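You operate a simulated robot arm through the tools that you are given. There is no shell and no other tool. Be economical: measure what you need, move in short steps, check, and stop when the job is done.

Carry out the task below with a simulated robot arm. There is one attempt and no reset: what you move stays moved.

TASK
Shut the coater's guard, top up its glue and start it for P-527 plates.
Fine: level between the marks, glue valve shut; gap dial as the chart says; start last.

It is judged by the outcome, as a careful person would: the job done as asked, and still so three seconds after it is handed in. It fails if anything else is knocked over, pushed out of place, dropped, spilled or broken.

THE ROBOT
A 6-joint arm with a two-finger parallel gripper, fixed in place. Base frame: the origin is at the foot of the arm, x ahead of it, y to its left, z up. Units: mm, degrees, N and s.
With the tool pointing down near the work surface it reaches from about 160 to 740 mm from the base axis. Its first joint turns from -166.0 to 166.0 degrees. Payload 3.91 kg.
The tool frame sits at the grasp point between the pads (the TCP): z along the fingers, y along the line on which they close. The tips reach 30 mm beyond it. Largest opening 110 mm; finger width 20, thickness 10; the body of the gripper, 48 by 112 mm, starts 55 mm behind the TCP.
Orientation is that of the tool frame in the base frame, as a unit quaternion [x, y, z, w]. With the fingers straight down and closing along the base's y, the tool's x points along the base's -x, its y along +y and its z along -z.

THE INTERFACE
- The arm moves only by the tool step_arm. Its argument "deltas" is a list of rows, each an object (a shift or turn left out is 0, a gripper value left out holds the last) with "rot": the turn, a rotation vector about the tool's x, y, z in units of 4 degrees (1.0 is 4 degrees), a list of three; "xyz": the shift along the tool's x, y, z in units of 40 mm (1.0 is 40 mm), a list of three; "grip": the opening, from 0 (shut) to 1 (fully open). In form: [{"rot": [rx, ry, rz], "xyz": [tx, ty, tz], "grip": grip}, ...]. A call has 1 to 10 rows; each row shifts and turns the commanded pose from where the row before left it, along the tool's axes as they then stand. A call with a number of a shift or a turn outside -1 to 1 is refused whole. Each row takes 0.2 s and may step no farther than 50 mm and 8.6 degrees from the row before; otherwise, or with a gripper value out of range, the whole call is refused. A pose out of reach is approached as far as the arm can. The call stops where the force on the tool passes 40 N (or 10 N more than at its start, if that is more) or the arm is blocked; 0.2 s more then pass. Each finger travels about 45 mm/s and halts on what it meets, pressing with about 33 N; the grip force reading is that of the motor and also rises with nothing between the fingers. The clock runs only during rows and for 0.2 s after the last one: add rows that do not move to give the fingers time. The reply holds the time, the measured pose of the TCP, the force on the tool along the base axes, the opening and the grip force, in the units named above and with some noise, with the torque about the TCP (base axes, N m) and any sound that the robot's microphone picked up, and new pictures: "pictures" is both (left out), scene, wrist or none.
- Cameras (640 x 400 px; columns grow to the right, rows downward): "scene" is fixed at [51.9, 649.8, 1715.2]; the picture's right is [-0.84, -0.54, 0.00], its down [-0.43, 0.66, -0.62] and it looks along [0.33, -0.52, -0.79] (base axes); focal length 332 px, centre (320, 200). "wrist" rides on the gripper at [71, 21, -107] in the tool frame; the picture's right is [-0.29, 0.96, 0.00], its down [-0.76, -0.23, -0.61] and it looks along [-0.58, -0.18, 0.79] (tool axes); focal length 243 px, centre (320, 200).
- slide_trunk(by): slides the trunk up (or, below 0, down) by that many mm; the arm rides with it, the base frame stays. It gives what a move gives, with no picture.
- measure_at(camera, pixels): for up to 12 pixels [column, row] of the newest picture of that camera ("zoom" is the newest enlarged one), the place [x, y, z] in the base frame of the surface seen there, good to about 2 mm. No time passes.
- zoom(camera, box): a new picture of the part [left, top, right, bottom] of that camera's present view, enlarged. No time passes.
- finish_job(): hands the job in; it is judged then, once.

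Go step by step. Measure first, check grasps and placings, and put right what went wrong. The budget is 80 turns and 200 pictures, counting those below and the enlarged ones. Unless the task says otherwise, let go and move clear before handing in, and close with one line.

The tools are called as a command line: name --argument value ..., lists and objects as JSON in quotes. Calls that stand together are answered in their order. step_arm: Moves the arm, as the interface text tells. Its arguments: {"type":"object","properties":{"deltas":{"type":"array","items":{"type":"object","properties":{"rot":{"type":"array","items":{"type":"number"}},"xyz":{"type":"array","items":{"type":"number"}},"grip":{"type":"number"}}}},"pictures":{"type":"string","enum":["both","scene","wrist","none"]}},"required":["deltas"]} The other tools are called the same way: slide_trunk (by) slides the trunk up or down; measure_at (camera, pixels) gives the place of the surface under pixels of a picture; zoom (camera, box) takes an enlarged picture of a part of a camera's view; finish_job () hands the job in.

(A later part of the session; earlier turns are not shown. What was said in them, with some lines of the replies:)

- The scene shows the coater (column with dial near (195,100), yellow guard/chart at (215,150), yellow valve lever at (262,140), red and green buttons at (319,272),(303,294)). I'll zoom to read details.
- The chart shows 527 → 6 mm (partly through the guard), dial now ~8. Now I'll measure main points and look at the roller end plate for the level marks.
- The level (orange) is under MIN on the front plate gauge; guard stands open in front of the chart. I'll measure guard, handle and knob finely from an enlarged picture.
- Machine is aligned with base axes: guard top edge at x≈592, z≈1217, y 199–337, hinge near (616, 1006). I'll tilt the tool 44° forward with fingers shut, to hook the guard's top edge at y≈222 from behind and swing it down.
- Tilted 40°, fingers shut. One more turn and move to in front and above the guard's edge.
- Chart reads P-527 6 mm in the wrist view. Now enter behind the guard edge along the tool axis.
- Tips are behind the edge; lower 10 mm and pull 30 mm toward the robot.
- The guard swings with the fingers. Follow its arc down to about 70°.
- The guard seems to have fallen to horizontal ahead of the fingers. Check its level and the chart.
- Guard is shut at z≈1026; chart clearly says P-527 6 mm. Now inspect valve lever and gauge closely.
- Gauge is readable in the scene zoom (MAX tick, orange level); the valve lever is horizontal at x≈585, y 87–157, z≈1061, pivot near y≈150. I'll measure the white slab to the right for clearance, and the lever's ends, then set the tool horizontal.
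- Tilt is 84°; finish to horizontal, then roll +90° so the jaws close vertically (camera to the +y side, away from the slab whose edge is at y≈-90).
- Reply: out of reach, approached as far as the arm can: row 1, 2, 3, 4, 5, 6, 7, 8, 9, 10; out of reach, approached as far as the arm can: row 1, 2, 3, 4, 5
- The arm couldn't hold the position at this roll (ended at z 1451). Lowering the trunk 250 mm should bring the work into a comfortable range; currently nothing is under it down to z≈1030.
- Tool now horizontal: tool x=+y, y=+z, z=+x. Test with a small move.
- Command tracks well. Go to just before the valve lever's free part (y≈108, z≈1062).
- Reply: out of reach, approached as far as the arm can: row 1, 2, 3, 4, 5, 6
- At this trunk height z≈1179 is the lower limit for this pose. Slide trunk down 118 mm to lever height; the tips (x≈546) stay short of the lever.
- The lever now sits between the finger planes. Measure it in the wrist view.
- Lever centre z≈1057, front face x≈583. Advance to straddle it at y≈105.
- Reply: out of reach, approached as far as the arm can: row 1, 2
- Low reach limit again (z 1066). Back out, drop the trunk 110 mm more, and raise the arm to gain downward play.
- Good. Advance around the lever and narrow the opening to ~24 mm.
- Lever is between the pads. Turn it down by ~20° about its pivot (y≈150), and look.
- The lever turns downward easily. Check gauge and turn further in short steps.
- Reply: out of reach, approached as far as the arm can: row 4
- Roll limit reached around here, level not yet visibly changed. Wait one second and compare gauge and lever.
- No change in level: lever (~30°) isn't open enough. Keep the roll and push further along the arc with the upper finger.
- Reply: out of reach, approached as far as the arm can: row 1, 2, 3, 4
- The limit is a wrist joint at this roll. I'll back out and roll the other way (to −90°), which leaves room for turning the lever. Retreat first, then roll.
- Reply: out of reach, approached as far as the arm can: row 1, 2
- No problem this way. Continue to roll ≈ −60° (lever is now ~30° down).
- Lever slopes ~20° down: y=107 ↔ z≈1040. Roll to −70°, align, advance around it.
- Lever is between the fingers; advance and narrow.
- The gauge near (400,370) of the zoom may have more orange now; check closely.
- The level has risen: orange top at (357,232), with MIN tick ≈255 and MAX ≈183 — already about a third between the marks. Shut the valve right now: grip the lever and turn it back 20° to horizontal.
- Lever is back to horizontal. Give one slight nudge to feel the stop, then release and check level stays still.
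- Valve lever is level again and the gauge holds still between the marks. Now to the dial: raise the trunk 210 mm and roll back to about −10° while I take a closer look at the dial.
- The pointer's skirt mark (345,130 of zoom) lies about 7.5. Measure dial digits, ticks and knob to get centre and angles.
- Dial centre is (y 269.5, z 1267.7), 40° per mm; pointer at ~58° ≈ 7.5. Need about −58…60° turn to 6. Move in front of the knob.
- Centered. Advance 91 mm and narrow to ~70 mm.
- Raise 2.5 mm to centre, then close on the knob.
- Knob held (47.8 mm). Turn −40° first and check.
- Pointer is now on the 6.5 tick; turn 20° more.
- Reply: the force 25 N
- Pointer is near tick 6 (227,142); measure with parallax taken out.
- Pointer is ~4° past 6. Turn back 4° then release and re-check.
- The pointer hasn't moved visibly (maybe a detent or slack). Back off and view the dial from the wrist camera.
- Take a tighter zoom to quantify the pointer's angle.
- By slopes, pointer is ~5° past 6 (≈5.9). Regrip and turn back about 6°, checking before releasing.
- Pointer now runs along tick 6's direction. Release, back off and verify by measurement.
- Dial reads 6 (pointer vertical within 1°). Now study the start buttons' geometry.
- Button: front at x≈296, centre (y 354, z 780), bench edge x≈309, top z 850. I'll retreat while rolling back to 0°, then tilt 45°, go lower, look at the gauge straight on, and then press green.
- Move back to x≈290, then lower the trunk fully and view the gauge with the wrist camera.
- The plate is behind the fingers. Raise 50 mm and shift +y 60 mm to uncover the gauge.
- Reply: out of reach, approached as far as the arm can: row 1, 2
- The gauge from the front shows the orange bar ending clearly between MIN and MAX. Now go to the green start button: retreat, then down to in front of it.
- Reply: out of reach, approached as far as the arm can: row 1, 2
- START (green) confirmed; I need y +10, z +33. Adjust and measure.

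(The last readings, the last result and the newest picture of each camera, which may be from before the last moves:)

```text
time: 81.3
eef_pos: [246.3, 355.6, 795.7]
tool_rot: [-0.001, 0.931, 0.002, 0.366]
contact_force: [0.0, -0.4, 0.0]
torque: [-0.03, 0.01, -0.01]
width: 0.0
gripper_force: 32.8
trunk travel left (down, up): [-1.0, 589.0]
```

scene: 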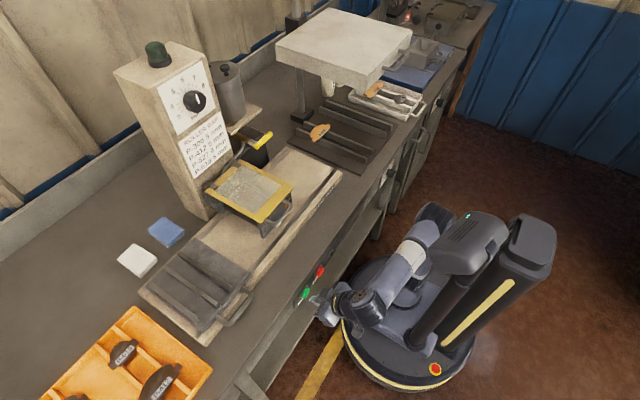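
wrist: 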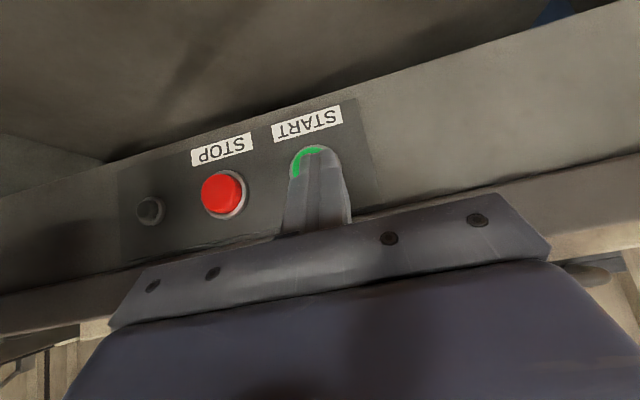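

Finger is lined up with the green button. Press along +x.

step_arm --deltas '[{"xyz": [0.068, -0.06, 0.073]}, {"xyz": [-0.18, 0, 0.17]}, {"xyz": [-0.092, 0, 0.085]}, {"xyz": [-0.092, 0, 0.085]}, {"xyz": [-0.092, 0, 0.085]}]'

```text
time: 82.5
eef_pos: [269.3, 351.0, 794.3]
tool_rot: [-0.001, 0.931, 0.002, 0.365]
contact_force: [-7.1, -0.4, -1.9]
torque: [0.1, 0.14, 0.0]
width: 0.0
gripper_force: 32.7
trunk travel left (down, up): [-1.0, 589.0]
heard: click
```

scene: 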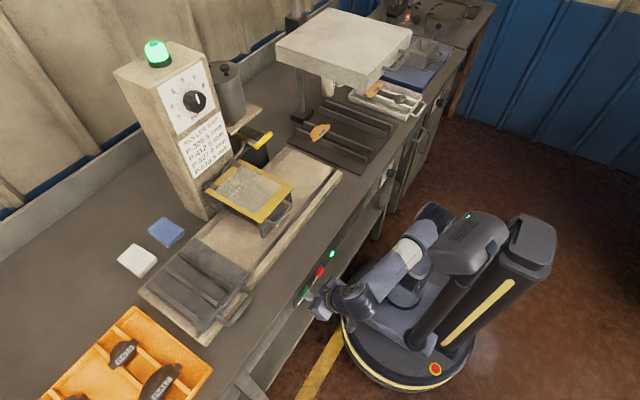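
wrist: 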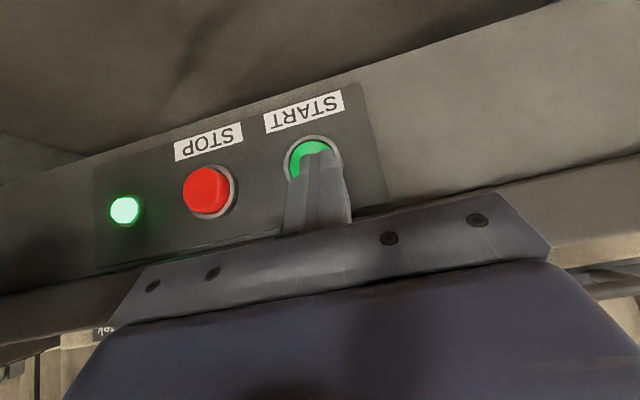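

Click heard; the lamp and beacon are lit green. Back off straight and check it keeps running.

step_arm --deltas '[{"xyz": [0.28, 0, -0.26]}, {"xyz": [0.5, 0, -0.46]}, {"xyz": [0.3, 0, -0.28]}, {}, {}, {}]' --pictures "scene"

zoom --camera "scene" --box '[275, 190, 295, 205]'

zoom --camera "scene" --box '[100, 30, 320, 240]'

```text
time: 83.9
eef_pos: [210.9, 351.7, 793.3]
tool_rot: [-0.001, 0.93, 0.002, 0.366]
contact_force: [-1.1, 0.6, 0.0]
torque: [0.0, 0.0, 0.0]
width: 0.0
gripper_force: 32.5
trunk travel left (down, up): [-1.0, 589.0]
```

scene: 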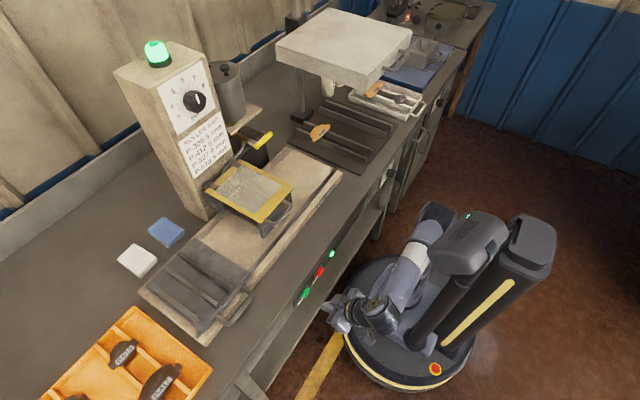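

```text
16.00 times, centred on (285, 198) of scene
```

zoom: 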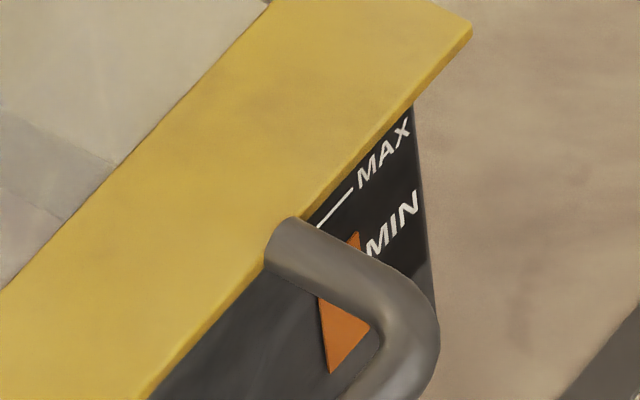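

```text
1.90 times, centred on (210, 135) of scene
```

zoom: 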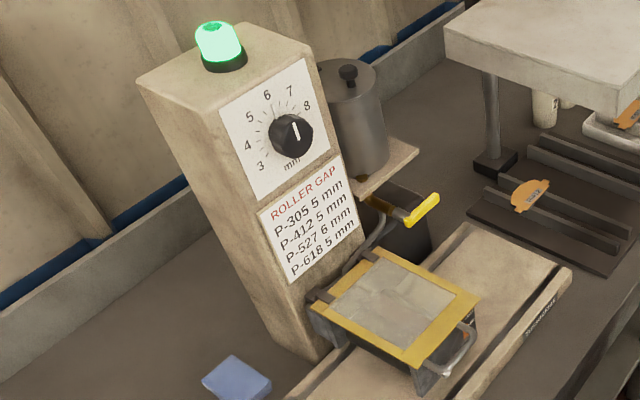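

The beacon stays green, the guard is down, the valve lever is horizontal, the dial reads 6 and the level holds between the marks with the arm clear, so I'm handing in.

finish_job

```text
The job is handed in.
```

The coater is running for P-527 plates: guard shut, glue level between MIN and MAX, glue valve shut, gap dial at 6 mm, and start pressed last.
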